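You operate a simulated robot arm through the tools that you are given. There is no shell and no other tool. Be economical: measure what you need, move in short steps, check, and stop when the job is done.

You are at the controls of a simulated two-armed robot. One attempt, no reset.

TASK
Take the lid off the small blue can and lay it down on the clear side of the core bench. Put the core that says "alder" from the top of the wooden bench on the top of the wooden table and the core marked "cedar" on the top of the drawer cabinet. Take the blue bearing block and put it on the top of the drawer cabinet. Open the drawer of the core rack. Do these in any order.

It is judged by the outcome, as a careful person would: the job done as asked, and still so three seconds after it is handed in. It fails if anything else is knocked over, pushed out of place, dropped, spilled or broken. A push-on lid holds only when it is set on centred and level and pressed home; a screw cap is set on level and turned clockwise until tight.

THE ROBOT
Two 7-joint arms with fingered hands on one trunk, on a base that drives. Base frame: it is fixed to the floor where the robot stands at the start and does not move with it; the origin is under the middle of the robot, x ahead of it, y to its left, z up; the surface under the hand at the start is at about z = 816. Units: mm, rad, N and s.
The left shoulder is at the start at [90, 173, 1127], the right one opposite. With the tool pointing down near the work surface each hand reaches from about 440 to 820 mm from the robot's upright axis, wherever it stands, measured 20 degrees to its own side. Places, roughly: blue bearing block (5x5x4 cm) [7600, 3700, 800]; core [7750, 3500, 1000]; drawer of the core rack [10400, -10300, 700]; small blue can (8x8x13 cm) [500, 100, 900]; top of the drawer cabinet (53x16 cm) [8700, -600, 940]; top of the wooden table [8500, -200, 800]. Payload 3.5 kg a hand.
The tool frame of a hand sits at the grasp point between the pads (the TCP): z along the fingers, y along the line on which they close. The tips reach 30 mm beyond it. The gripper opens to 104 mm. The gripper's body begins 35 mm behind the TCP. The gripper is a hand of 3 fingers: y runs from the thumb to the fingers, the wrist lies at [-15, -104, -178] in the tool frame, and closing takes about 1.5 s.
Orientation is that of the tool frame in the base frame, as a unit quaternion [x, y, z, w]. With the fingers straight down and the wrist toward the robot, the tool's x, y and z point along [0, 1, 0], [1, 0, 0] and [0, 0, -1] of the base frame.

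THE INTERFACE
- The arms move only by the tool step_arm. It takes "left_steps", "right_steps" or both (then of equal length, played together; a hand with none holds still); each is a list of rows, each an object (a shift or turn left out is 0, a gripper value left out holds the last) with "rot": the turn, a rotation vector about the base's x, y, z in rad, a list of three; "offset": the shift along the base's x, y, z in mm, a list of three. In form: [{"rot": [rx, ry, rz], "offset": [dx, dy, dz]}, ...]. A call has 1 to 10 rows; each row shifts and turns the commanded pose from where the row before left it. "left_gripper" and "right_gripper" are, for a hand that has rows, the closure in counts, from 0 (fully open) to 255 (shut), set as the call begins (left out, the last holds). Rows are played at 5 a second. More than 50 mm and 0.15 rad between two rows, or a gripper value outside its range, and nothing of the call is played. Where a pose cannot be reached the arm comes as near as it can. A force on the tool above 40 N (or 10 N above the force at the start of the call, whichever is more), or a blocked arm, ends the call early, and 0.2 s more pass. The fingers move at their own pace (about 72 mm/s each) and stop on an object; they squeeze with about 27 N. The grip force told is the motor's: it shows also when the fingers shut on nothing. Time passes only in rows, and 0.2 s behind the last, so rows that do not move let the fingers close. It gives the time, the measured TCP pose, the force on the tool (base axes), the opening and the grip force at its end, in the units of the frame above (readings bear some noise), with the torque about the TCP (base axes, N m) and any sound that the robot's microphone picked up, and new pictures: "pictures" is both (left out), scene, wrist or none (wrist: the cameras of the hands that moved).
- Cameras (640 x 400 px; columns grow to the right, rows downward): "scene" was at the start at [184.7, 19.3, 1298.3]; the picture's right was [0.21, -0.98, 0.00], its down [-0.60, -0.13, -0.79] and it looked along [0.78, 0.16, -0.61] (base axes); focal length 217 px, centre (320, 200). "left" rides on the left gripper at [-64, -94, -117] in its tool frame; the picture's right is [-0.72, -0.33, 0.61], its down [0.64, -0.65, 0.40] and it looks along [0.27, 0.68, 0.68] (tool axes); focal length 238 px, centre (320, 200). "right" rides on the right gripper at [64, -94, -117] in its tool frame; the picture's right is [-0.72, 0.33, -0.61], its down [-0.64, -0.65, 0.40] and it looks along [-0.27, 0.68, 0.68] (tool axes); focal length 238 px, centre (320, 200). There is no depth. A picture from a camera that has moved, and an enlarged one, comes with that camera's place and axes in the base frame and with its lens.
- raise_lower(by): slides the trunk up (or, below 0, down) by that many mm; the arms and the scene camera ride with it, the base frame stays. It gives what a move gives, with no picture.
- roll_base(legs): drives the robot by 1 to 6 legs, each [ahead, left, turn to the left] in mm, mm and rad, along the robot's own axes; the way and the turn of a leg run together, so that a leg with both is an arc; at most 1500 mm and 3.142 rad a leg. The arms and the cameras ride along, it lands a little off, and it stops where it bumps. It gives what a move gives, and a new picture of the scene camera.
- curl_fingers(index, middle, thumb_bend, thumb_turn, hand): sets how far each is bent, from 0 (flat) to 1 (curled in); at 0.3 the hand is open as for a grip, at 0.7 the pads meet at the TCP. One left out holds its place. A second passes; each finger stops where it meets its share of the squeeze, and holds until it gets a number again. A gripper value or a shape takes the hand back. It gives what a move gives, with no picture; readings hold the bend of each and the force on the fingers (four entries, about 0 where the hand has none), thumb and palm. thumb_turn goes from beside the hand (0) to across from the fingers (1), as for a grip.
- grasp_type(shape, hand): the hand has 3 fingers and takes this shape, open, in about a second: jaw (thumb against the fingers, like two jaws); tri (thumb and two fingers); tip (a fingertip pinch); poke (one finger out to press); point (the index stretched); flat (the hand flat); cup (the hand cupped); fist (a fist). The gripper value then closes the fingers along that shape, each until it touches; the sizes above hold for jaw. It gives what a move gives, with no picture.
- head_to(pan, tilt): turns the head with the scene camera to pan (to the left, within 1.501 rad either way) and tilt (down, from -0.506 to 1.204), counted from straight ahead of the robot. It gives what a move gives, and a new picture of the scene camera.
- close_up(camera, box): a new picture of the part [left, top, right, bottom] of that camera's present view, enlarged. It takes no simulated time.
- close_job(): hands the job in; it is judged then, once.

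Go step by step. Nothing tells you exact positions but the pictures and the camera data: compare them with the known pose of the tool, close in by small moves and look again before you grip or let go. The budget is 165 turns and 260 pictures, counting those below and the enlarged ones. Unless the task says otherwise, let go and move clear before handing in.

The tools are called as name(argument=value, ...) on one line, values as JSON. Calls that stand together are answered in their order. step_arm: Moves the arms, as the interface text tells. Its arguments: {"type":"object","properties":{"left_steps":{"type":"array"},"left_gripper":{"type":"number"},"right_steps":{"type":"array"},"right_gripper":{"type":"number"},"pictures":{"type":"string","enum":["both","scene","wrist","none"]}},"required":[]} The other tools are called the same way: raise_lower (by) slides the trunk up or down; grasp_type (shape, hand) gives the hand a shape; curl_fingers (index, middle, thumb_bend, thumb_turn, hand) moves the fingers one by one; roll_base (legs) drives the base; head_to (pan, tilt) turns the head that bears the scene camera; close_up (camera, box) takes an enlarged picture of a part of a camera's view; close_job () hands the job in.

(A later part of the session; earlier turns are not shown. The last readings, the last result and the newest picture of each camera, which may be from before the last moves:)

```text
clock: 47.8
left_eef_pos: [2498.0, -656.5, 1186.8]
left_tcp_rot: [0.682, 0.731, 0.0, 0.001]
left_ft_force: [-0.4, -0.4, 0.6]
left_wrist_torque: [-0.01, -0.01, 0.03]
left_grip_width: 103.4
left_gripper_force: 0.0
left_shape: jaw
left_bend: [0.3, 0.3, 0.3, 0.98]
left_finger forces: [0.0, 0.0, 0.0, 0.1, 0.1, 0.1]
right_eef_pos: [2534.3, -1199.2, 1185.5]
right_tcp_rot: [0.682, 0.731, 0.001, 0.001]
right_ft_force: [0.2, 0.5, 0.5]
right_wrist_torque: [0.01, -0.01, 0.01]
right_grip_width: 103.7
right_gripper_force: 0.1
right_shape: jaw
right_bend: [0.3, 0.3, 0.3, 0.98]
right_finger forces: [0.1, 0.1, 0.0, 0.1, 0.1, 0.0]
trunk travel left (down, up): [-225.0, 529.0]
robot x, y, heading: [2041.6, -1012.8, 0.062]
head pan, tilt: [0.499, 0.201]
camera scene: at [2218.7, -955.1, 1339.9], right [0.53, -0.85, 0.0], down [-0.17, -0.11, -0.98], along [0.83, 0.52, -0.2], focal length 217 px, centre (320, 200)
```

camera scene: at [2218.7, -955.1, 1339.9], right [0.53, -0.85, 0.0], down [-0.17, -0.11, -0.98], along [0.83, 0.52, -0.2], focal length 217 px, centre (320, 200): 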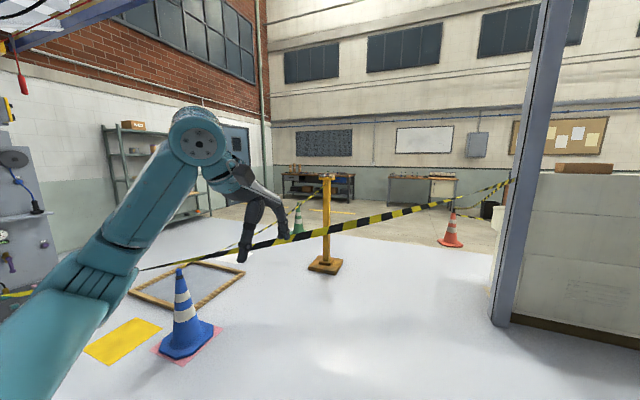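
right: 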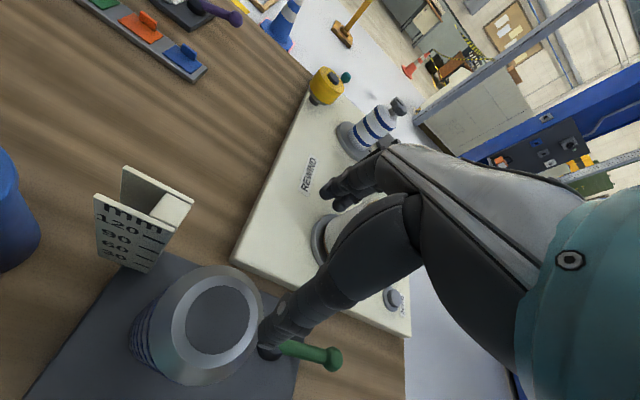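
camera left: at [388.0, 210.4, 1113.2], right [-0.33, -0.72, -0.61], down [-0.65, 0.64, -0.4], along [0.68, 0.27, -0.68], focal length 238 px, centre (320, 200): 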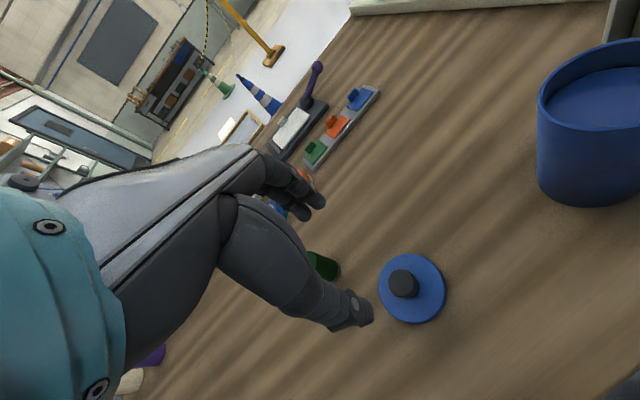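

A barrier tape runs across from the grey column over the yellow post to the left. I need to find the gap in it, so I look in detail.

close_up(camera="scene", box=[240, 120, 560, 320])

head_to(pan=1.3, tilt=0.3)

head_to(pan=-0.2, tilt=0.2)

```text
2.00 times, centred on (400, 220) of scene
camera zoom: at [2218.7, -955.1, 1339.9], right [0.53, -0.85, 0.0], down [-0.17, -0.11, -0.98], along [0.83, 0.52, -0.2], focal length 434 px, centre (160, 160)
```

zoom: 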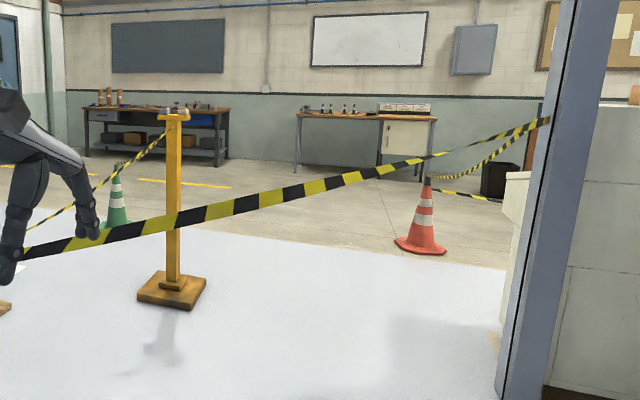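

```text
clock: 48.9
left_eef_pos: [2499.3, -655.8, 1187.3]
left_tcp_rot: [0.682, 0.731, -0.001, 0.0]
left_ft_force: [0.4, -0.5, -0.4]
left_wrist_torque: [-0.03, -0.02, 0.01]
left_grip_width: 104.0
left_gripper_force: 0.1
left_shape: jaw
left_bend: [0.3, 0.3, 0.3, 0.98]
left_finger forces: [0.1, 0.0, 0.0, 0.0, 0.0, 0.0]
right_eef_pos: [2535.1, -1199.6, 1187.4]
right_tcp_rot: [0.682, 0.732, 0.001, 0.001]
right_ft_force: [-0.4, 0.8, -0.2]
right_wrist_torque: [-0.01, 0.0, 0.01]
right_grip_width: 103.6
right_gripper_force: 0.1
right_shape: jaw
right_bend: [0.3, 0.3, 0.3, 0.98]
right_finger forces: [0.0, 0.1, 0.0, 0.0, 0.0, 0.1]
trunk travel left (down, up): [-225.0, 529.0]
robot x, y, heading: [2039.8, -1013.4, 0.064]
head pan, tilt: [1.3, 0.3]
camera scene: at [2159.1, -913.4, 1330.6], right [0.98, -0.21, 0.0], down [-0.06, -0.29, -0.96], along [0.2, 0.93, -0.3], focal length 217 px, centre (320, 200)
```

scene: 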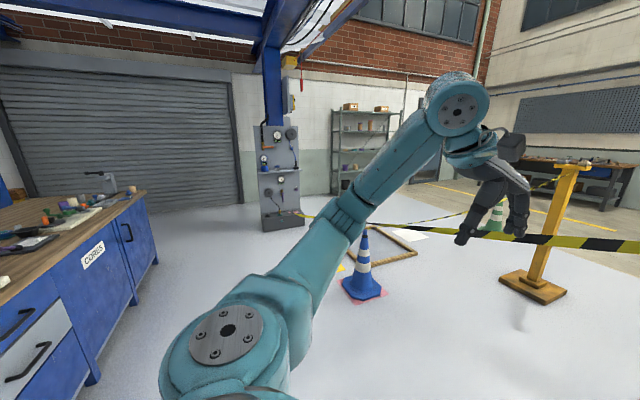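

```text
clock: 50.5
left_eef_pos: [2498.4, -656.6, 1188.3]
left_tcp_rot: [0.682, 0.731, -0.001, 0.001]
left_ft_force: [0.1, -0.6, -0.1]
left_wrist_torque: [-0.01, 0.02, 0.0]
left_grip_width: 103.7
left_gripper_force: 0.0
left_shape: jaw
left_bend: [0.3, 0.3, 0.3, 0.98]
left_finger forces: [0.0, 0.0, 0.0, 0.0, 0.1, 0.0]
right_eef_pos: [2534.3, -1198.0, 1185.4]
right_tcp_rot: [0.682, 0.731, -0.001, 0.002]
right_ft_force: [0.7, -0.1, 0.3]
right_wrist_torque: [-0.03, -0.02, 0.01]
right_grip_width: 103.8
right_gripper_force: 0.0
right_shape: jaw
right_bend: [0.3, 0.3, 0.3, 0.98]
right_finger forces: [0.0, 0.0, 0.0, 0.0, 0.1, 0.0]
trunk travel left (down, up): [-225.0, 529.0]
robot x, y, heading: [2040.4, -1011.6, 0.065]
head pan, tilt: [-0.201, 0.201]
camera scene: at [2232.2, -1017.4, 1339.9], right [-0.14, -0.99, 0.0], down [-0.2, 0.03, -0.98], along [0.97, -0.13, -0.2], focal length 217 px, centre (320, 200)
```

scene: 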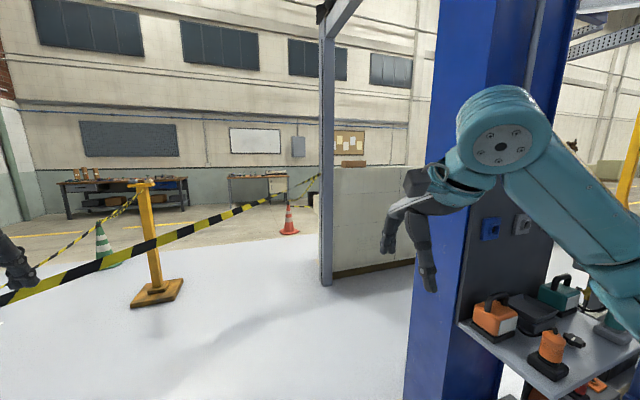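

The tape ends on the left at the gauge panel near (2200, 2120); a passage seems to exist between the bench and that panel, then behind the panel. I'll move to look from there.

roll_base(legs=[[-250, 1100, 0.0]])

head_to(pan=0.75, tilt=0.25)

head_to(pan=1.45, tilt=0.3)

```text
clock: 56.2
left_eef_pos: [2190.8, 422.9, 1187.8]
left_tcp_rot: [0.686, 0.728, -0.001, 0.001]
left_ft_force: [0.5, 0.0, 0.0]
left_wrist_torque: [0.0, 0.02, 0.02]
left_grip_width: 103.8
left_gripper_force: 0.0
left_shape: jaw
left_bend: [0.3, 0.3, 0.3, 0.98]
left_finger forces: [0.0, 0.0, 0.0, 0.0, 0.0, 0.0]
right_eef_pos: [2219.4, -119.7, 1185.6]
right_tcp_rot: [0.686, 0.728, 0.0, 0.001]
right_ft_force: [0.9, 0.8, -0.3]
right_wrist_torque: [-0.02, 0.0, -0.02]
right_grip_width: 103.7
right_gripper_force: 0.0
right_shape: jaw
right_bend: [0.3, 0.3, 0.3, 0.98]
right_finger forces: [0.0, 0.0, 0.0, 0.1, 0.0, 0.0]
trunk travel left (down, up): [-225.0, 529.0]
robot x, y, heading: [1729.4, 69.3, 0.052]
head pan, tilt: [-0.201, 0.201]
camera scene: at [1918.6, 64.8, 1339.9], right [-0.15, -0.99, 0.0], down [-0.2, 0.03, -0.98], along [0.97, -0.14, -0.2], focal length 217 px, centre (320, 200)
```

scene: 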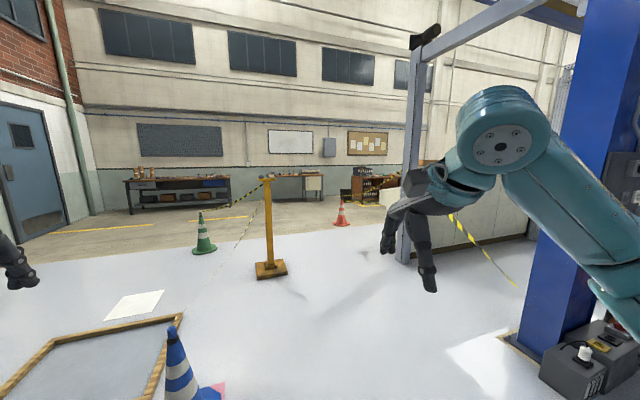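

```text
clock: 57.5
left_eef_pos: [2187.7, 423.5, 1187.3]
left_tcp_rot: [0.686, 0.728, 0.0, 0.001]
left_ft_force: [-1.0, 0.3, 0.4]
left_wrist_torque: [-0.03, 0.0, 0.04]
left_grip_width: 103.6
left_gripper_force: 0.0
left_shape: jaw
left_bend: [0.3, 0.3, 0.3, 0.98]
left_finger forces: [0.1, 0.0, 0.0, 0.0, 0.0, 0.1]
right_eef_pos: [2219.8, -118.8, 1185.5]
right_tcp_rot: [0.686, 0.728, 0.0, 0.0]
right_ft_force: [-0.2, 1.2, -0.2]
right_wrist_torque: [-0.01, -0.05, 0.02]
right_grip_width: 103.8
right_gripper_force: 0.1
right_shape: jaw
right_bend: [0.3, 0.3, 0.3, 0.98]
right_finger forces: [0.0, 0.0, 0.1, 0.0, 0.0, 0.0]
trunk travel left (down, up): [-225.0, 529.0]
robot x, y, heading: [1728.1, 68.3, 0.051]
head pan, tilt: [0.75, 0.25]
camera scene: at [1891.4, 145.4, 1335.4], right [0.72, -0.69, 0.0], down [-0.17, -0.18, -0.97], along [0.67, 0.7, -0.25], focal length 217 px, centre (320, 200)
```

scene: 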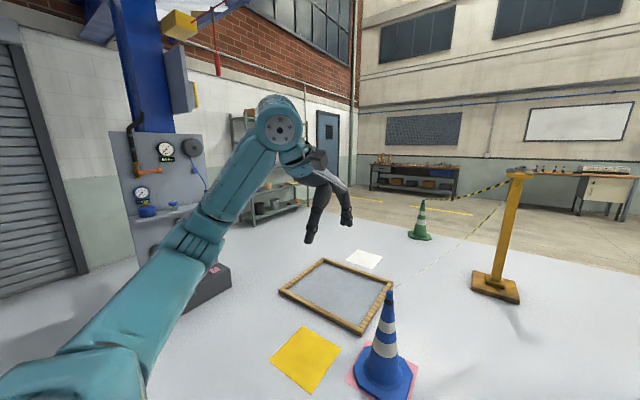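

```text
clock: 58.5
left_eef_pos: [2188.9, 423.0, 1188.2]
left_tcp_rot: [0.686, 0.727, 0.0, 0.001]
left_ft_force: [0.2, 0.3, 0.0]
left_wrist_torque: [-0.01, 0.04, 0.02]
left_grip_width: 103.5
left_gripper_force: 0.1
left_shape: jaw
left_bend: [0.3, 0.3, 0.3, 0.98]
left_finger forces: [0.0, 0.0, 0.0, 0.0, 0.1, 0.1]
right_eef_pos: [2218.6, -119.2, 1186.3]
right_tcp_rot: [0.685, 0.728, 0.0, 0.001]
right_ft_force: [0.8, -0.7, -0.5]
right_wrist_torque: [0.0, -0.03, -0.02]
right_grip_width: 103.7
right_gripper_force: 0.0
right_shape: jaw
right_bend: [0.3, 0.3, 0.3, 0.98]
right_finger forces: [0.0, 0.0, 0.0, 0.0, 0.0, 0.0]
trunk travel left (down, up): [-225.0, 529.0]
robot x, y, heading: [1723.4, 73.4, 0.053]
head pan, tilt: [1.45, 0.3]
camera scene: at [1832.9, 171.4, 1330.6], right [1.0, -0.07, 0.0], down [-0.02, -0.29, -0.96], along [0.06, 0.95, -0.3], focal length 217 px, centre (320, 200)
```

scene: 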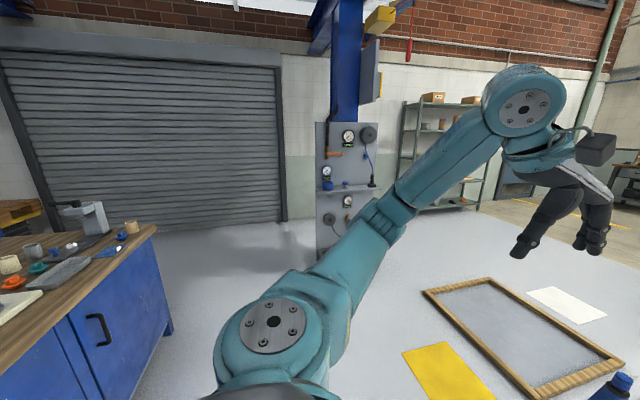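

Something about the tape layout is unclear from here; I take a head-on look with enlarged pictures.

head_to(pan=0.1, tilt=0.25)

close_up(camera="scene", box=[220, 140, 420, 290])

close_up(camera="scene", box=[400, 140, 640, 320])

```text
clock: 60.0
left_eef_pos: [2189.7, 422.4, 1187.7]
left_tcp_rot: [0.686, 0.728, -0.001, 0.0]
left_ft_force: [-0.1, 0.3, 0.3]
left_wrist_torque: [-0.02, -0.01, -0.01]
left_grip_width: 103.7
left_gripper_force: 0.1
left_shape: jaw
left_bend: [0.3, 0.3, 0.3, 0.98]
left_finger forces: [0.0, 0.0, 0.1, 0.0, 0.0, 0.0]
right_eef_pos: [2218.9, -118.5, 1186.9]
right_tcp_rot: [0.686, 0.728, 0.001, 0.001]
right_ft_force: [0.4, -0.2, -0.2]
right_wrist_torque: [0.0, 0.0, 0.0]
right_grip_width: 103.8
right_gripper_force: 0.1
right_shape: jaw
right_bend: [0.3, 0.3, 0.3, 0.98]
right_finger forces: [0.0, 0.1, 0.0, 0.1, 0.1, 0.0]
trunk travel left (down, up): [-225.0, 529.0]
robot x, y, heading: [1725.6, 70.7, 0.054]
head pan, tilt: [0.099, 0.25]
camera scene: at [1918.8, 92.5, 1335.4], right [0.15, -0.99, 0.0], down [-0.24, -0.04, -0.97], along [0.96, 0.15, -0.25], focal length 217 px, centre (320, 200)
```

scene: 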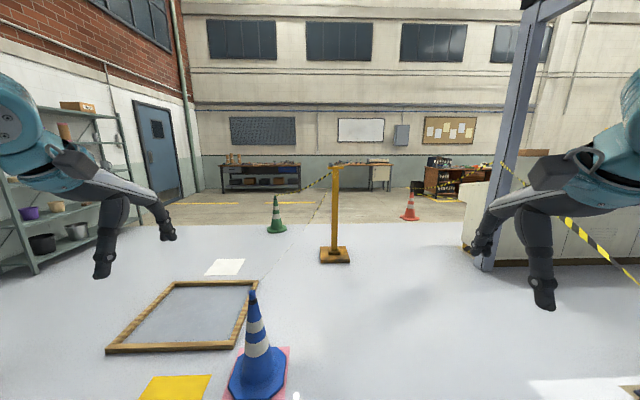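

```text
2.67 times, centred on (320, 215) of scene
camera zoom: at [1918.8, 92.5, 1335.4], right [0.15, -0.99, 0.0], down [-0.24, -0.04, -0.97], along [0.96, 0.15, -0.25], focal length 579 px, centre (320, 160)
```

zoom: 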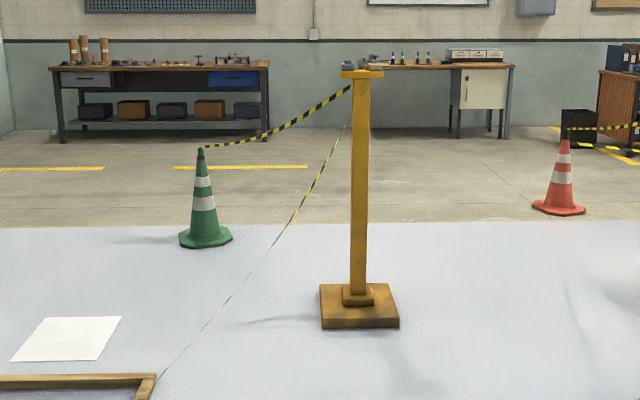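

```text
2.22 times, centred on (520, 230) of scene
camera zoom: at [1918.8, 92.5, 1335.4], right [0.15, -0.99, 0.0], down [-0.24, -0.04, -0.97], along [0.96, 0.15, -0.25], focal length 482 px, centre (-124, 133)
```

zoom: 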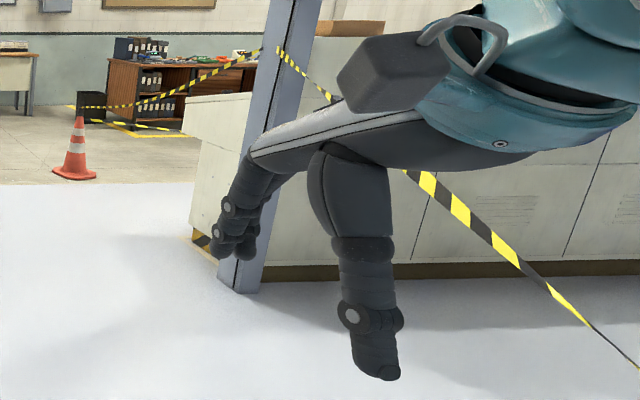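

By triangulation a tape leads from the grey column to around (2215, -345, z≈1110), close to me. I'll look right and down to see where it ends and that I'm not touching it.

head_to(pan=-0.8, tilt=0.35)

head_to(pan=-1.5, tilt=0.35)

```text
clock: 61.2
left_eef_pos: [2189.6, 422.9, 1188.1]
left_tcp_rot: [0.685, 0.729, -0.001, 0.001]
left_ft_force: [0.9, 0.3, 0.0]
left_wrist_torque: [-0.01, 0.0, -0.01]
left_grip_width: 103.7
left_gripper_force: 0.0
left_shape: jaw
left_bend: [0.3, 0.3, 0.3, 0.98]
left_finger forces: [0.1, 0.0, 0.1, 0.0, 0.0, 0.0]
right_eef_pos: [2218.9, -120.8, 1186.1]
right_tcp_rot: [0.686, 0.728, 0.001, 0.0]
right_ft_force: [-0.3, 0.8, -0.4]
right_wrist_torque: [0.03, 0.03, 0.01]
right_grip_width: 103.8
right_gripper_force: 0.0
right_shape: jaw
right_bend: [0.3, 0.3, 0.3, 0.98]
right_finger forces: [0.1, 0.0, 0.0, 0.0, 0.0, 0.1]
trunk travel left (down, up): [-225.0, 529.0]
robot x, y, heading: [1722.5, 78.8, 0.048]
head pan, tilt: [-0.799, 0.351]
camera scene: at [1895.0, 15.1, 1325.9], right [-0.68, -0.73, 0.0], down [-0.25, 0.23, -0.94], along [0.69, -0.64, -0.34], focal length 217 px, centre (320, 200)
```

scene: 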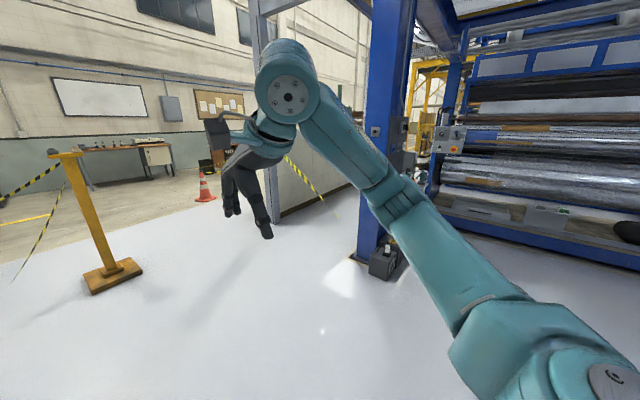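

```text
clock: 62.3
left_eef_pos: [2188.4, 422.9, 1186.8]
left_tcp_rot: [0.686, 0.727, -0.001, 0.0]
left_ft_force: [0.3, 0.3, -0.1]
left_wrist_torque: [-0.03, 0.0, 0.02]
left_grip_width: 103.7
left_gripper_force: 0.1
left_shape: jaw
left_bend: [0.3, 0.3, 0.3, 0.98]
left_finger forces: [0.0, 0.1, 0.0, 0.0, 0.0, 0.0]
right_eef_pos: [2219.6, -120.4, 1185.4]
right_tcp_rot: [0.686, 0.727, 0.001, 0.001]
right_ft_force: [-0.3, 0.0, -0.3]
right_wrist_torque: [-0.02, -0.01, -0.01]
right_grip_width: 103.5
right_gripper_force: 0.0
right_shape: jaw
right_bend: [0.3, 0.3, 0.3, 0.98]
right_finger forces: [0.1, 0.1, 0.0, 0.1, 0.0, 0.0]
trunk travel left (down, up): [-225.0, 529.0]
robot x, y, heading: [1727.4, 72.1, 0.052]
head pan, tilt: [-1.499, 0.351]
camera scene: at [1838.2, -14.1, 1325.9], right [-0.99, -0.13, 0.0], down [-0.04, 0.34, -0.94], along [0.12, -0.93, -0.34], focal length 217 px, centre (320, 200)
```

scene: 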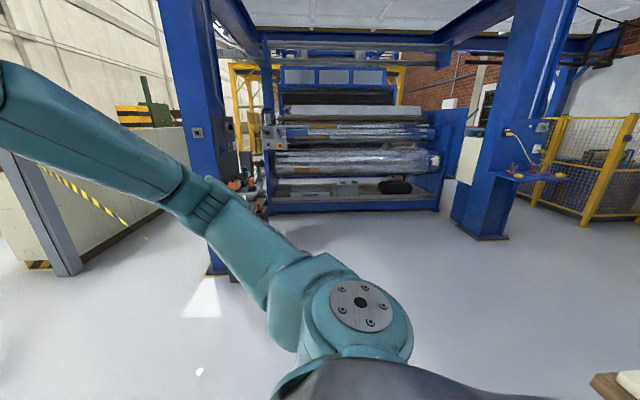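

The tape from the grey column seems only to lead off to my right; between the yellow post (4374, 281) and the grey column (4340, -1400) the floor is open. I'll drive through the middle of that gap and look.

roll_base(legs=[[1320, -330, -0.03], [1320, -290, -0.02]])

head_to(pan=0.2, tilt=0.25)

```text
clock: 75.4
left_eef_pos: [4834.2, -143.9, 1186.7]
left_tcp_rot: [0.702, 0.712, 0.0, 0.001]
left_ft_force: [-0.3, 0.6, 0.0]
left_wrist_torque: [0.01, 0.03, -0.03]
left_grip_width: 103.7
left_gripper_force: 0.0
left_shape: jaw
left_bend: [0.3, 0.3, 0.3, 0.98]
left_finger forces: [0.0, 0.0, 0.0, 0.0, 0.0, 0.0]
right_eef_pos: [4838.7, -687.8, 1184.7]
right_tcp_rot: [0.703, 0.711, 0.0, 0.001]
right_ft_force: [0.6, 1.0, -1.1]
right_wrist_torque: [-0.01, 0.04, -0.01]
right_grip_width: 104.1
right_gripper_force: 0.0
right_shape: jaw
right_bend: [0.3, 0.3, 0.3, 0.98]
right_finger forces: [0.0, 0.1, 0.0, 0.1, 0.1, 0.0]
trunk travel left (down, up): [-225.0, 529.0]
robot x, y, heading: [4359.1, -471.8, 0.009]
head pan, tilt: [-1.499, 0.351]
camera scene: at [4463.5, -564.6, 1325.9], right [-1.0, -0.08, 0.0], down [-0.03, 0.34, -0.94], along [0.07, -0.94, -0.34], focal length 217 px, centre (320, 200)
```

scene: 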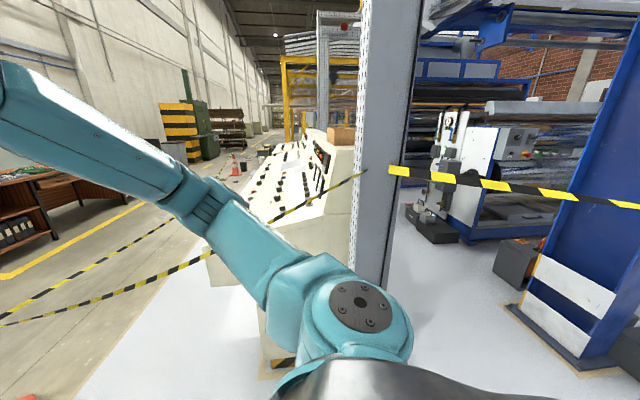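

```text
clock: 77.1
left_eef_pos: [4833.6, -144.2, 1187.5]
left_tcp_rot: [0.702, 0.712, -0.001, 0.001]
left_ft_force: [0.2, -0.4, -0.2]
left_wrist_torque: [0.03, -0.02, -0.01]
left_grip_width: 103.6
left_gripper_force: 0.0
left_shape: jaw
left_bend: [0.3, 0.3, 0.3, 0.98]
left_finger forces: [0.0, 0.1, 0.1, 0.0, 0.0, 0.0]
right_eef_pos: [4839.4, -688.4, 1185.2]
right_tcp_rot: [0.703, 0.711, 0.001, 0.0]
right_ft_force: [-0.3, -0.4, -0.3]
right_wrist_torque: [-0.02, -0.01, 0.05]
right_grip_width: 103.6
right_gripper_force: 0.2
right_shape: jaw
right_bend: [0.3, 0.3, 0.3, 0.98]
right_finger forces: [0.0, 0.0, 0.0, 0.0, 0.0, 0.0]
trunk travel left (down, up): [-225.0, 529.0]
robot x, y, heading: [4357.7, -475.1, 0.002]
head pan, tilt: [0.201, 0.25]
camera scene: at [4547.4, -452.5, 1335.4], right [0.21, -0.98, 0.0], down [-0.24, -0.05, -0.97], along [0.95, 0.2, -0.25], focal length 217 px, centre (320, 200)
```

scene: 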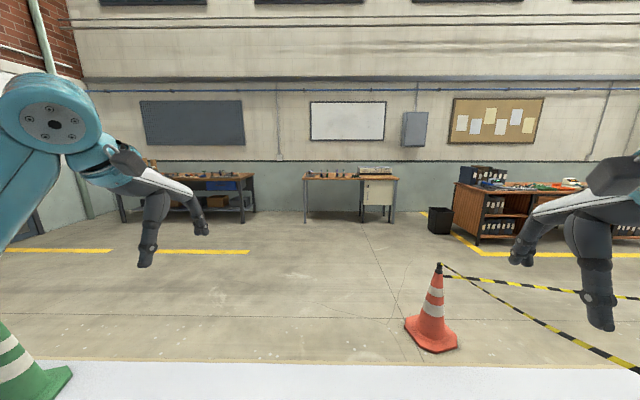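

I'm past the tape; the green cone is at (5170, 1550), red at (5919, -964). I'll arc to the wooden bench at the far left.

roll_base(legs=[[1340, 420, 0], [500, 950, 0], [400, 1200, 0], [50, 1000, 0]])

head_to(pan=0.2, tilt=0.45)

```text
clock: 100.0
left_eef_pos: [7136.4, 3397.2, 1187.8]
left_tcp_rot: [0.699, 0.715, 0.0, 0.0]
left_ft_force: [-0.5, -0.1, -0.4]
left_wrist_torque: [0.02, 0.01, -0.02]
left_grip_width: 103.7
left_gripper_force: 0.1
left_shape: jaw
left_bend: [0.3, 0.3, 0.3, 0.98]
left_finger forces: [0.1, 0.1, 0.1, 0.0, 0.0, 0.0]
right_eef_pos: [7145.4, 2851.9, 1185.9]
right_tcp_rot: [0.7, 0.714, -0.001, 0.001]
right_ft_force: [0.1, -0.2, 0.3]
right_wrist_torque: [-0.01, -0.01, -0.01]
right_grip_width: 104.0
right_gripper_force: 0.1
right_shape: jaw
right_bend: [0.3, 0.3, 0.3, 0.98]
right_finger forces: [0.0, 0.0, 0.0, 0.0, 0.0, 0.1]
trunk travel left (down, up): [-225.0, 529.0]
robot x, y, heading: [6662.8, 3065.5, 0.011]
head pan, tilt: [0.201, 0.25]
camera scene: at [6852.1, 3086.2, 1335.4], right [0.21, -0.98, 0.0], down [-0.24, -0.05, -0.97], along [0.95, 0.21, -0.25], focal length 217 px, centre (320, 200)
```

scene: 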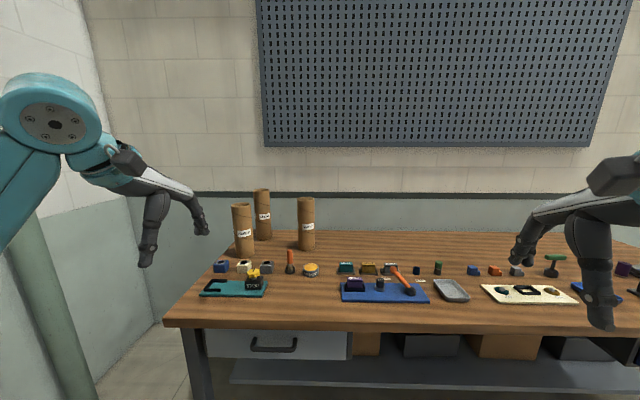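

```text
clock: 100.7
left_eef_pos: [7136.5, 3397.0, 1187.8]
left_tcp_rot: [0.7, 0.714, -0.001, 0.001]
left_ft_force: [0.4, 0.1, 0.1]
left_wrist_torque: [-0.01, 0.01, 0.01]
left_grip_width: 104.0
left_gripper_force: 0.1
left_shape: jaw
left_bend: [0.3, 0.3, 0.3, 0.98]
left_finger forces: [0.0, 0.0, 0.0, 0.1, 0.0, 0.0]
right_eef_pos: [7145.3, 2853.5, 1185.6]
right_tcp_rot: [0.7, 0.714, 0.0, 0.001]
right_ft_force: [0.2, 1.0, 0.6]
right_wrist_torque: [0.02, -0.02, -0.03]
right_grip_width: 103.6
right_gripper_force: 0.0
right_shape: jaw
right_bend: [0.3, 0.3, 0.3, 0.98]
right_finger forces: [0.1, 0.0, 0.0, 0.1, 0.0, 0.1]
trunk travel left (down, up): [-225.0, 529.0]
robot x, y, heading: [6664.0, 3061.4, 0.013]
head pan, tilt: [0.201, 0.45]
camera scene: at [6850.6, 3085.6, 1316.8], right [0.21, -0.98, 0.0], down [-0.42, -0.09, -0.9], along [0.88, 0.19, -0.43], focal length 217 px, centre (320, 200)
```

scene: 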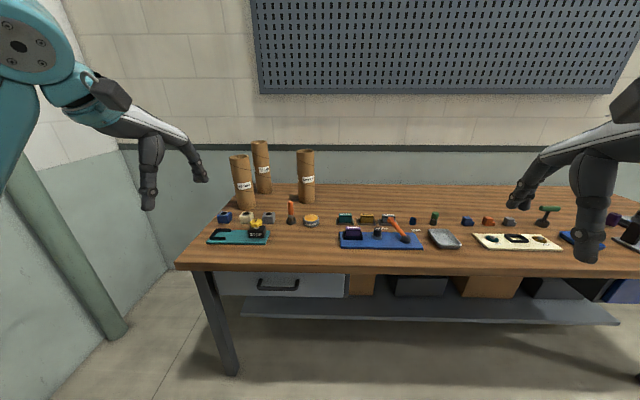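

Three labelled cores stand on the bench's left back, and small blocks in a row. I zoom in on both.

close_up(camera="scene", box=[215, 130, 335, 220])

close_up(camera="scene", box=[200, 190, 360, 255])

close_up(camera="scene", box=[330, 190, 490, 255])

```text
4.44 times, centred on (275, 175) of scene
camera zoom: at [6850.6, 3085.6, 1316.8], right [0.21, -0.98, 0.0], down [-0.42, -0.09, -0.9], along [0.88, 0.19, -0.43], focal length 964 px, centre (520, 311)
```

zoom: 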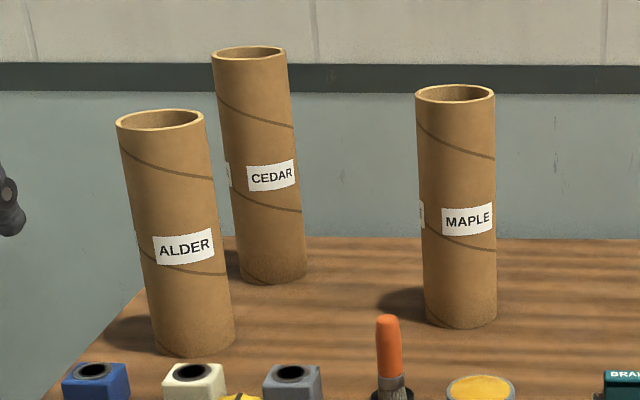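

```text
4.00 times, centred on (280, 222) of scene
camera zoom: at [6850.6, 3085.6, 1316.8], right [0.21, -0.98, 0.0], down [-0.42, -0.09, -0.9], along [0.88, 0.19, -0.43], focal length 868 px, centre (480, 110)
```

zoom: 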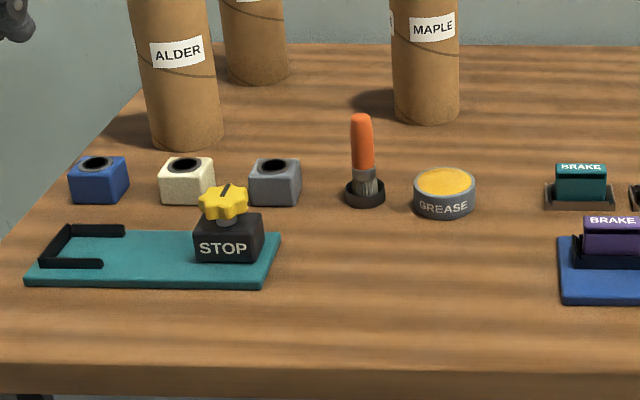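

```text
4.00 times, centred on (410, 222) of scene
camera zoom: at [6850.6, 3085.6, 1316.8], right [0.21, -0.98, 0.0], down [-0.42, -0.09, -0.9], along [0.88, 0.19, -0.43], focal length 868 px, centre (-40, 110)
```

zoom: 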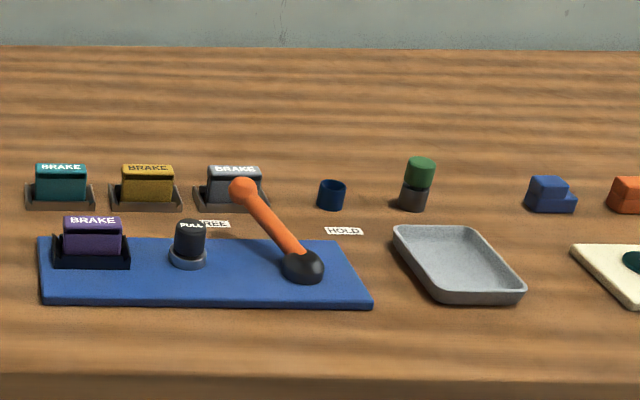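

The blue bearing block is near (7630, 3718), the ALDER core near (7786, 3693), CEDAR behind it, MAPLE to the right. I move up close to the bench and shift left, with the hands above everything, to measure again.

raise_lower(by=120)

roll_base(legs=[[300, 380, 0]])

close_up(camera="left", box=[0, 0, 640, 400])

```text
clock: 102.2
left_eef_pos: [7137.2, 3396.9, 1306.0]
left_tcp_rot: [0.7, 0.714, -0.001, 0.001]
left_ft_force: [0.5, 0.5, 0.6]
left_wrist_torque: [0.01, 0.0, 0.01]
left_grip_width: 103.6
left_gripper_force: 0.1
left_shape: jaw
left_bend: [0.3, 0.3, 0.3, 0.98]
left_finger forces: [0.1, 0.1, 0.0, 0.0, 0.0, 0.1]
right_eef_pos: [7146.2, 2853.1, 1305.7]
right_tcp_rot: [0.701, 0.713, 0.0, -0.001]
right_ft_force: [0.4, -0.4, -0.8]
right_wrist_torque: [-0.01, 0.01, -0.02]
right_grip_width: 103.7
right_gripper_force: 0.1
right_shape: jaw
right_bend: [0.3, 0.3, 0.3, 0.98]
right_finger forces: [0.0, 0.0, 0.0, 0.0, 0.0, 0.1]
trunk travel left (down, up): [-345.0, 409.0]
robot x, y, heading: [6661.6, 3063.3, 0.016]
head pan, tilt: [0.201, 0.45]
```

```text
clock: 105.1
left_eef_pos: [7426.3, 3782.6, 1308.4]
left_tcp_rot: [0.699, 0.715, -0.001, 0.001]
left_ft_force: [0.5, 0.3, -0.6]
left_wrist_torque: [-0.03, -0.01, -0.05]
left_grip_width: 103.5
left_gripper_force: 0.0
left_shape: jaw
left_bend: [0.3, 0.3, 0.3, 0.98]
left_finger forces: [0.1, 0.0, 0.0, 0.0, 0.0, 0.1]
right_eef_pos: [7437.0, 3238.9, 1306.3]
right_tcp_rot: [0.699, 0.715, -0.001, 0.001]
right_ft_force: [-0.1, 0.0, 0.5]
right_wrist_torque: [-0.05, -0.01, -0.03]
right_grip_width: 103.7
right_gripper_force: 0.0
right_shape: jaw
right_bend: [0.3, 0.3, 0.3, 0.98]
right_finger forces: [0.0, 0.1, 0.0, 0.1, 0.1, 0.0]
trunk travel left (down, up): [-345.0, 409.0]
robot x, y, heading: [6953.1, 3448.9, 0.018]
head pan, tilt: [0.201, 0.45]
camera scene: at [7094.8, 3469.9, 1439.1], right [0.22, -0.98, 0.0], down [-0.43, -0.09, -0.9], along [0.88, 0.19, -0.44], focal length 217 px, centre (320, 200)
```

scene: 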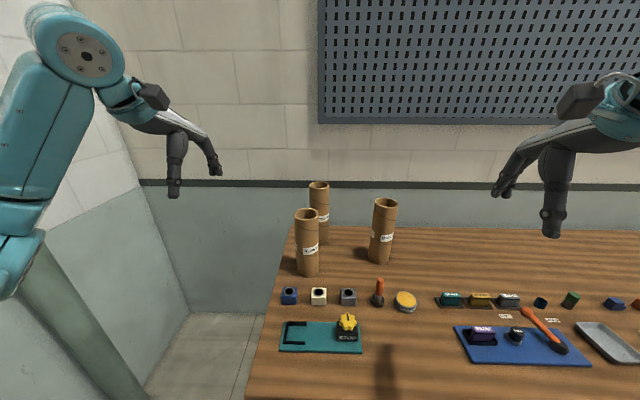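

```text
1.00 times, centred on (320, 200) of left (not enlarged: the box is as wide or as high as the picture)
camera zoom: at [7334.2, 3715.6, 1423.9], right [-0.31, -0.73, -0.61], down [-0.67, 0.62, -0.41], along [0.68, 0.28, -0.68], focal length 238 px, centre (320, 200)
```

zoom: 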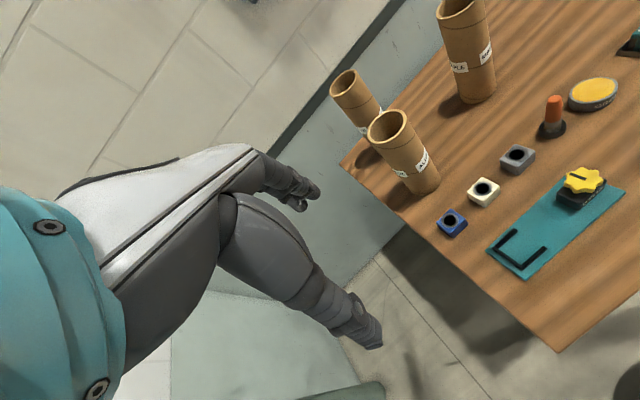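

I refine the core positions and diameters with an enlarged view from this nearer place.

close_up(camera="scene", box=[270, 170, 430, 310])

close_up(camera="left", box=[310, 40, 550, 260])

```text
2.86 times, centred on (350, 240) of scene
camera zoom: at [7094.8, 3469.9, 1439.1], right [0.22, -0.98, 0.0], down [-0.43, -0.09, -0.9], along [0.88, 0.19, -0.44], focal length 620 px, centre (234, 86)
```

zoom: 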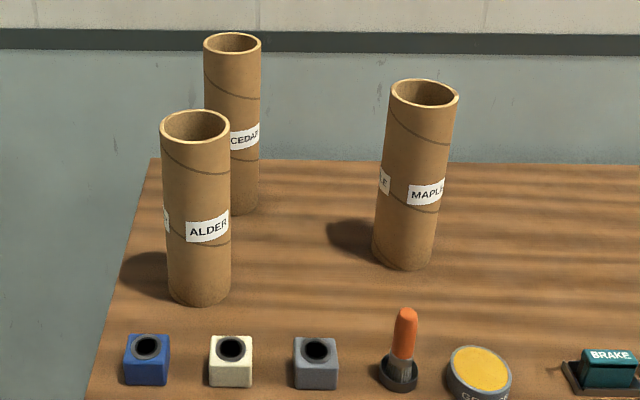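

```text
1.82 times, centred on (430, 150) of left
camera zoom: at [7334.2, 3715.6, 1423.9], right [-0.31, -0.73, -0.61], down [-0.67, 0.62, -0.41], along [0.68, 0.28, -0.68], focal length 433 px, centre (120, 291)
```

zoom: 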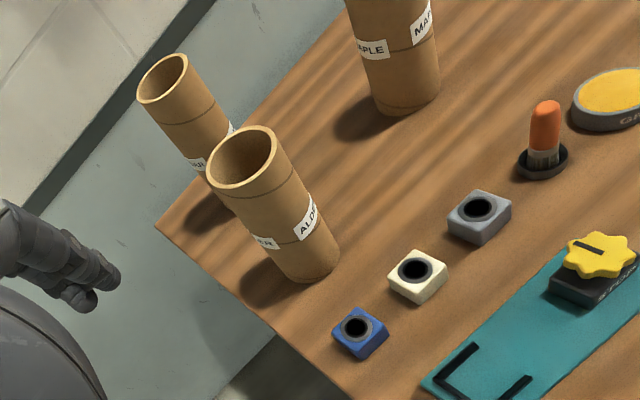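

Alder: axis ≈(7730, 3656), top ≈1060, ø≈83. Cedar: ≈(7940, 3653), top ≈1085. Block ≈(7585, 3680). Bench top ≈800, front edge x≈7378. I'll take ALDER with the right hand first, so I shift left and slightly forward.

roll_base(legs=[[50, 300, -0.018]])

step_arm(right_steps=[{"offset": [40, 20, 0]}, {"offset": [40, 20, 0]}, {"offset": [40, 20, 0]}, {}], right_gripper=0, pictures="wrist")

```text
clock: 107.1
left_eef_pos: [7480.7, 4075.9, 1307.3]
left_tcp_rot: [0.705, 0.709, 0.0, 0.001]
left_ft_force: [0.4, 0.0, 0.3]
left_wrist_torque: [-0.02, 0.01, 0.02]
left_grip_width: 104.1
left_gripper_force: 0.0
left_shape: jaw
left_bend: [0.3, 0.3, 0.3, 0.98]
left_finger forces: [0.0, 0.1, 0.1, 0.1, 0.0, 0.0]
right_eef_pos: [7480.1, 3532.6, 1305.8]
right_tcp_rot: [0.706, 0.708, 0.0, 0.002]
right_ft_force: [-0.3, -0.5, 0.1]
right_wrist_torque: [-0.05, -0.01, 0.0]
right_grip_width: 103.8
right_gripper_force: 0.0
right_shape: jaw
right_bend: [0.3, 0.3, 0.3, 0.98]
right_finger forces: [0.0, 0.0, 0.0, 0.1, 0.0, 0.0]
trunk travel left (down, up): [-345.0, 409.0]
robot x, y, heading: [6999.3, 3749.5, 0.001]
head pan, tilt: [0.201, 0.45]
camera scene: at [7142.3, 3769.6, 1439.1], right [0.2, -0.98, 0.0], down [-0.43, -0.09, -0.9], along [0.88, 0.18, -0.44], focal length 217 px, centre (320, 200)
```

scene: 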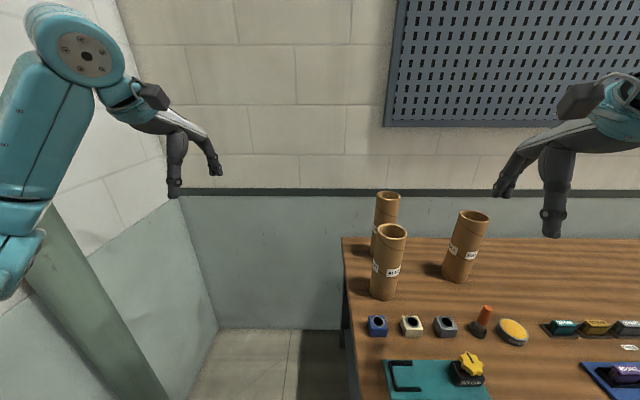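

```text
clock: 108.1
left_eef_pos: [7479.4, 4074.5, 1308.2]
left_tcp_rot: [0.706, 0.709, 0.001, 0.001]
left_ft_force: [-0.3, -0.2, -0.1]
left_wrist_torque: [0.02, -0.03, 0.01]
left_grip_width: 103.6
left_gripper_force: 0.0
left_shape: jaw
left_bend: [0.3, 0.3, 0.3, 0.98]
left_finger forces: [0.1, 0.0, 0.1, 0.0, 0.0, 0.1]
right_eef_pos: [7599.3, 3590.1, 1305.9]
right_tcp_rot: [0.706, 0.708, 0.0, 0.001]
right_ft_force: [-0.3, -0.5, -0.2]
right_wrist_torque: [0.02, -0.04, -0.03]
right_grip_width: 103.6
right_gripper_force: 0.2
right_shape: jaw
right_bend: [0.3, 0.3, 0.3, 0.98]
right_finger forces: [0.0, 0.0, 0.1, 0.0, 0.0, 0.0]
trunk travel left (down, up): [-345.0, 409.0]
robot x, y, heading: [7000.2, 3747.5, -0.0]
head pan, tilt: [0.201, 0.45]
camera right: at [7504.9, 3654.1, 1420.7], right [0.33, -0.72, 0.61], down [-0.65, -0.64, -0.41], along [0.69, -0.27, -0.68], focal length 238 px, centre (320, 200)
```

right: 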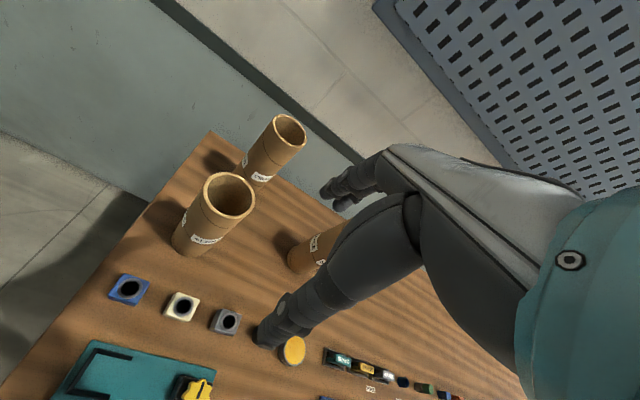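

Alder's top reads about (7736, 3661) from this camera. I move the right hand above it.

step_arm(right_steps=[{"offset": [40, 20, -10]}, {"offset": [40, 20, -20]}, {"offset": [40, 20, -30]}, {"offset": [16, 10, -40]}, {}], pictures="both")

```text
refused: row 3 steps farther than a row can; nothing moved
```

step_arm(right_steps=[{"offset": [35, 20, -10]}, {"offset": [35, 20, -10]}, {"offset": [35, 15, -30]}, {"offset": [31, 15, -30]}, {"offset": [0, 0, -30]}, {}], pictures="both")

```text
clock: 109.5
left_eef_pos: [7479.7, 4076.3, 1307.8]
left_tcp_rot: [0.705, 0.709, -0.001, 0.002]
left_ft_force: [-0.1, 0.7, -0.8]
left_wrist_torque: [0.01, 0.03, 0.01]
left_grip_width: 103.7
left_gripper_force: 0.0
left_shape: jaw
left_bend: [0.3, 0.3, 0.3, 0.98]
left_finger forces: [0.1, 0.1, 0.0, 0.0, 0.0, 0.1]
right_eef_pos: [7705.5, 3653.9, 1186.4]
right_tcp_rot: [0.706, 0.709, 0.0, 0.001]
right_ft_force: [0.2, 1.2, 0.0]
right_wrist_torque: [-0.01, 0.03, 0.01]
right_grip_width: 103.8
right_gripper_force: 0.1
right_shape: jaw
right_bend: [0.3, 0.3, 0.3, 0.98]
right_finger forces: [0.1, 0.0, 0.0, 0.0, 0.1, 0.0]
right hand out of reach, approached as far as the arm can: row 3, 4
trunk travel left (down, up): [-345.0, 409.0]
robot x, y, heading: [7001.8, 3748.5, -0.007]
head pan, tilt: [0.201, 0.45]
camera scene: at [7141.8, 3769.3, 1439.2], right [0.2, -0.98, 0.0], down [-0.43, -0.09, -0.9], along [0.88, 0.18, -0.43], focal length 217 px, centre (320, 200)
camera right: at [7611.7, 3718.4, 1300.5], right [0.33, -0.72, 0.61], down [-0.65, -0.64, -0.4], along [0.69, -0.27, -0.68], focal length 238 px, centre (320, 200)
```

scene: 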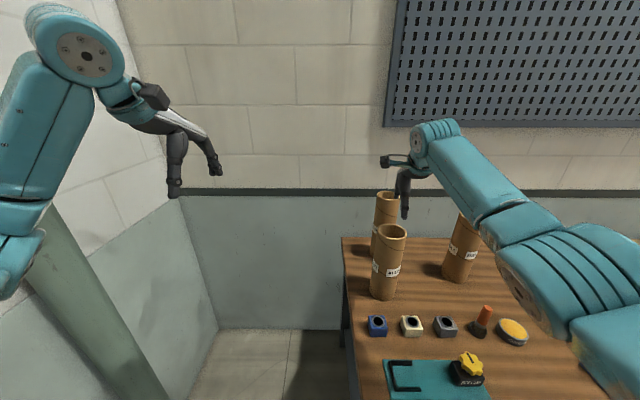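
right: 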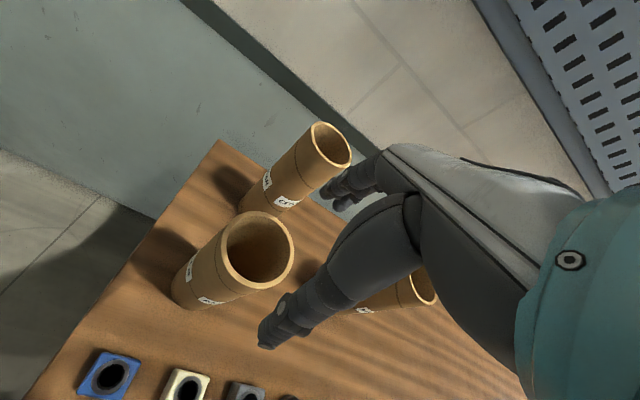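

The reach is a bit short here with the trunk low. I raise the trunk 100 mm and drive 30 mm closer, then centre over the alder core.

raise_lower(by=100)

roll_base(legs=[[30, 0, 0]])

```text
clock: 110.9
left_eef_pos: [7481.4, 4075.7, 1407.2]
left_tcp_rot: [0.704, 0.71, -0.001, 0.0]
left_ft_force: [-0.3, 0.8, -0.5]
left_wrist_torque: [-0.01, 0.01, 0.0]
left_grip_width: 103.9
left_gripper_force: 0.1
left_shape: jaw
left_bend: [0.3, 0.3, 0.3, 0.98]
left_finger forces: [0.0, 0.0, 0.0, 0.0, 0.0, 0.0]
right_eef_pos: [7697.3, 3654.1, 1306.7]
right_tcp_rot: [0.705, 0.709, 0.012, 0.012]
right_ft_force: [0.2, 0.4, -0.3]
right_wrist_torque: [0.02, 0.01, 0.04]
right_grip_width: 103.6
right_gripper_force: 0.0
right_shape: jaw
right_bend: [0.3, 0.3, 0.3, 0.98]
right_finger forces: [0.1, 0.1, 0.1, 0.0, 0.0, 0.0]
trunk travel left (down, up): [-445.0, 309.0]
robot x, y, heading: [6994.6, 3748.4, -0.003]
head pan, tilt: [0.201, 0.45]
```

```text
clock: 111.7
left_eef_pos: [7508.7, 4075.1, 1408.4]
left_tcp_rot: [0.706, 0.708, 0.0, 0.002]
left_ft_force: [0.9, 0.1, -0.7]
left_wrist_torque: [0.01, 0.0, 0.0]
left_grip_width: 103.9
left_gripper_force: 0.0
left_shape: jaw
left_bend: [0.3, 0.3, 0.3, 0.98]
left_finger forces: [0.1, 0.1, 0.0, 0.0, 0.0, 0.0]
right_eef_pos: [7725.6, 3652.3, 1307.9]
right_tcp_rot: [0.706, 0.708, 0.012, 0.013]
right_ft_force: [0.4, -0.3, 0.6]
right_wrist_torque: [0.01, 0.03, -0.01]
right_grip_width: 103.9
right_gripper_force: 0.0
right_shape: jaw
right_bend: [0.3, 0.3, 0.3, 0.98]
right_finger forces: [0.1, 0.0, 0.0, 0.1, 0.0, 0.0]
trunk travel left (down, up): [-445.0, 309.0]
robot x, y, heading: [7030.2, 3748.9, -0.005]
head pan, tilt: [0.201, 0.45]
camera scene: at [7146.8, 3768.9, 1540.1], right [0.2, -0.98, 0.0], down [-0.43, -0.09, -0.9], along [0.88, 0.18, -0.43], focal length 217 px, centre (320, 200)
```

scene: 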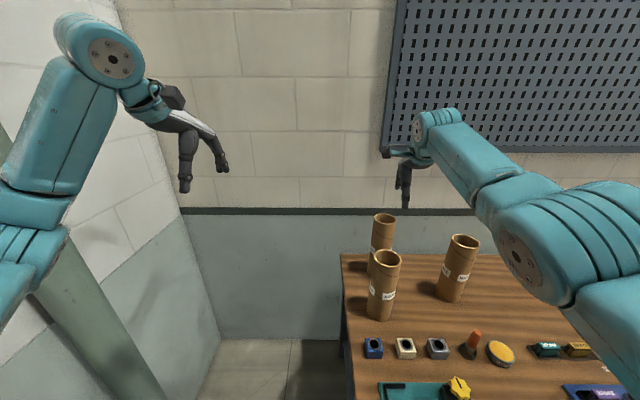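

step_arm(right_steps=[{"offset": [0, 4, -40]}, {"offset": [0, 4, -40]}, {"offset": [0, 3, -40]}, {"offset": [0, 0, -40]}, {}], pictures="wrist")

```text
clock: 112.9
left_eef_pos: [7508.6, 4075.1, 1408.0]
left_tcp_rot: [0.706, 0.709, 0.0, 0.001]
left_ft_force: [0.6, 0.5, 0.4]
left_wrist_torque: [-0.01, -0.04, -0.03]
left_grip_width: 103.7
left_gripper_force: 0.0
left_shape: jaw
left_bend: [0.3, 0.3, 0.3, 0.98]
left_finger forces: [0.0, 0.1, 0.1, 0.0, 0.1, 0.0]
right_eef_pos: [7725.5, 3664.0, 1147.1]
right_tcp_rot: [0.706, 0.708, 0.012, 0.013]
right_ft_force: [-0.2, 0.1, 0.2]
right_wrist_torque: [0.03, 0.0, 0.02]
right_grip_width: 103.9
right_gripper_force: 0.1
right_shape: jaw
right_bend: [0.3, 0.3, 0.3, 0.98]
right_finger forces: [0.0, 0.0, 0.0, 0.0, 0.0, 0.0]
trunk travel left (down, up): [-445.0, 309.0]
robot x, y, heading: [7030.9, 3752.9, -0.002]
head pan, tilt: [0.201, 0.45]
camera right: at [7627.6, 3727.2, 1259.3], right [0.31, -0.72, 0.62], down [-0.64, -0.64, -0.43], along [0.71, -0.27, -0.65], focal length 238 px, centre (320, 200)
```

right: 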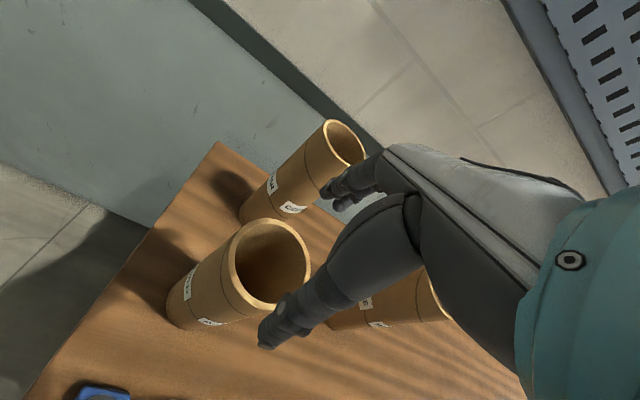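

Alder axis confirmed at ≈(7733, 3665). I straighten the small tilt, centre and lower to just above the rim.

step_arm(right_steps=[{"offset": [8, 1, -15], "rot": [0, 0.035, 0]}, {"offset": [0, 0, -20]}, {"offset": [0, 0, -12]}, {}], pictures="both")

```text
clock: 113.9
left_eef_pos: [7509.9, 4074.9, 1408.5]
left_tcp_rot: [0.706, 0.708, 0.0, 0.002]
left_ft_force: [0.2, 0.1, -0.2]
left_wrist_torque: [0.03, -0.03, 0.03]
left_grip_width: 103.7
left_gripper_force: 0.1
left_shape: jaw
left_bend: [0.3, 0.3, 0.3, 0.98]
left_finger forces: [0.0, 0.0, 0.1, 0.0, 0.0, 0.0]
right_eef_pos: [7727.3, 3662.9, 1099.7]
right_tcp_rot: [0.706, 0.709, -0.001, 0.0]
right_ft_force: [-0.5, -1.3, -0.4]
right_wrist_torque: [0.01, 0.04, 0.02]
right_grip_width: 103.8
right_gripper_force: 0.1
right_shape: jaw
right_bend: [0.3, 0.3, 0.3, 0.98]
right_finger forces: [0.0, 0.0, 0.1, 0.1, 0.1, 0.0]
right hand out of reach, approached as far as the arm can: row 1
trunk travel left (down, up): [-445.0, 309.0]
robot x, y, heading: [7029.2, 3752.1, -0.007]
head pan, tilt: [0.201, 0.45]
camera scene: at [7147.0, 3768.9, 1540.0], right [0.2, -0.98, 0.0], down [-0.43, -0.09, -0.9], along [0.88, 0.18, -0.44], focal length 217 px, centre (320, 200)
camera right: at [7634.7, 3726.3, 1215.7], right [0.33, -0.72, 0.61], down [-0.65, -0.64, -0.4], along [0.68, -0.27, -0.68], focal length 238 px, centre (320, 200)
```

scene: 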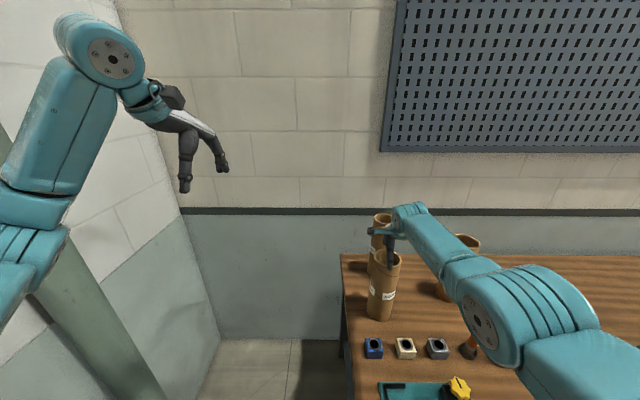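
right: 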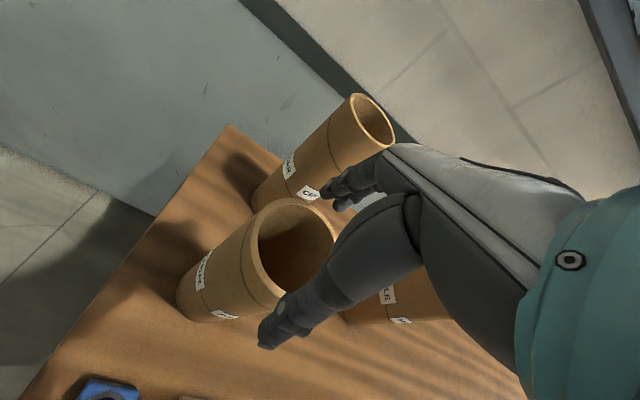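

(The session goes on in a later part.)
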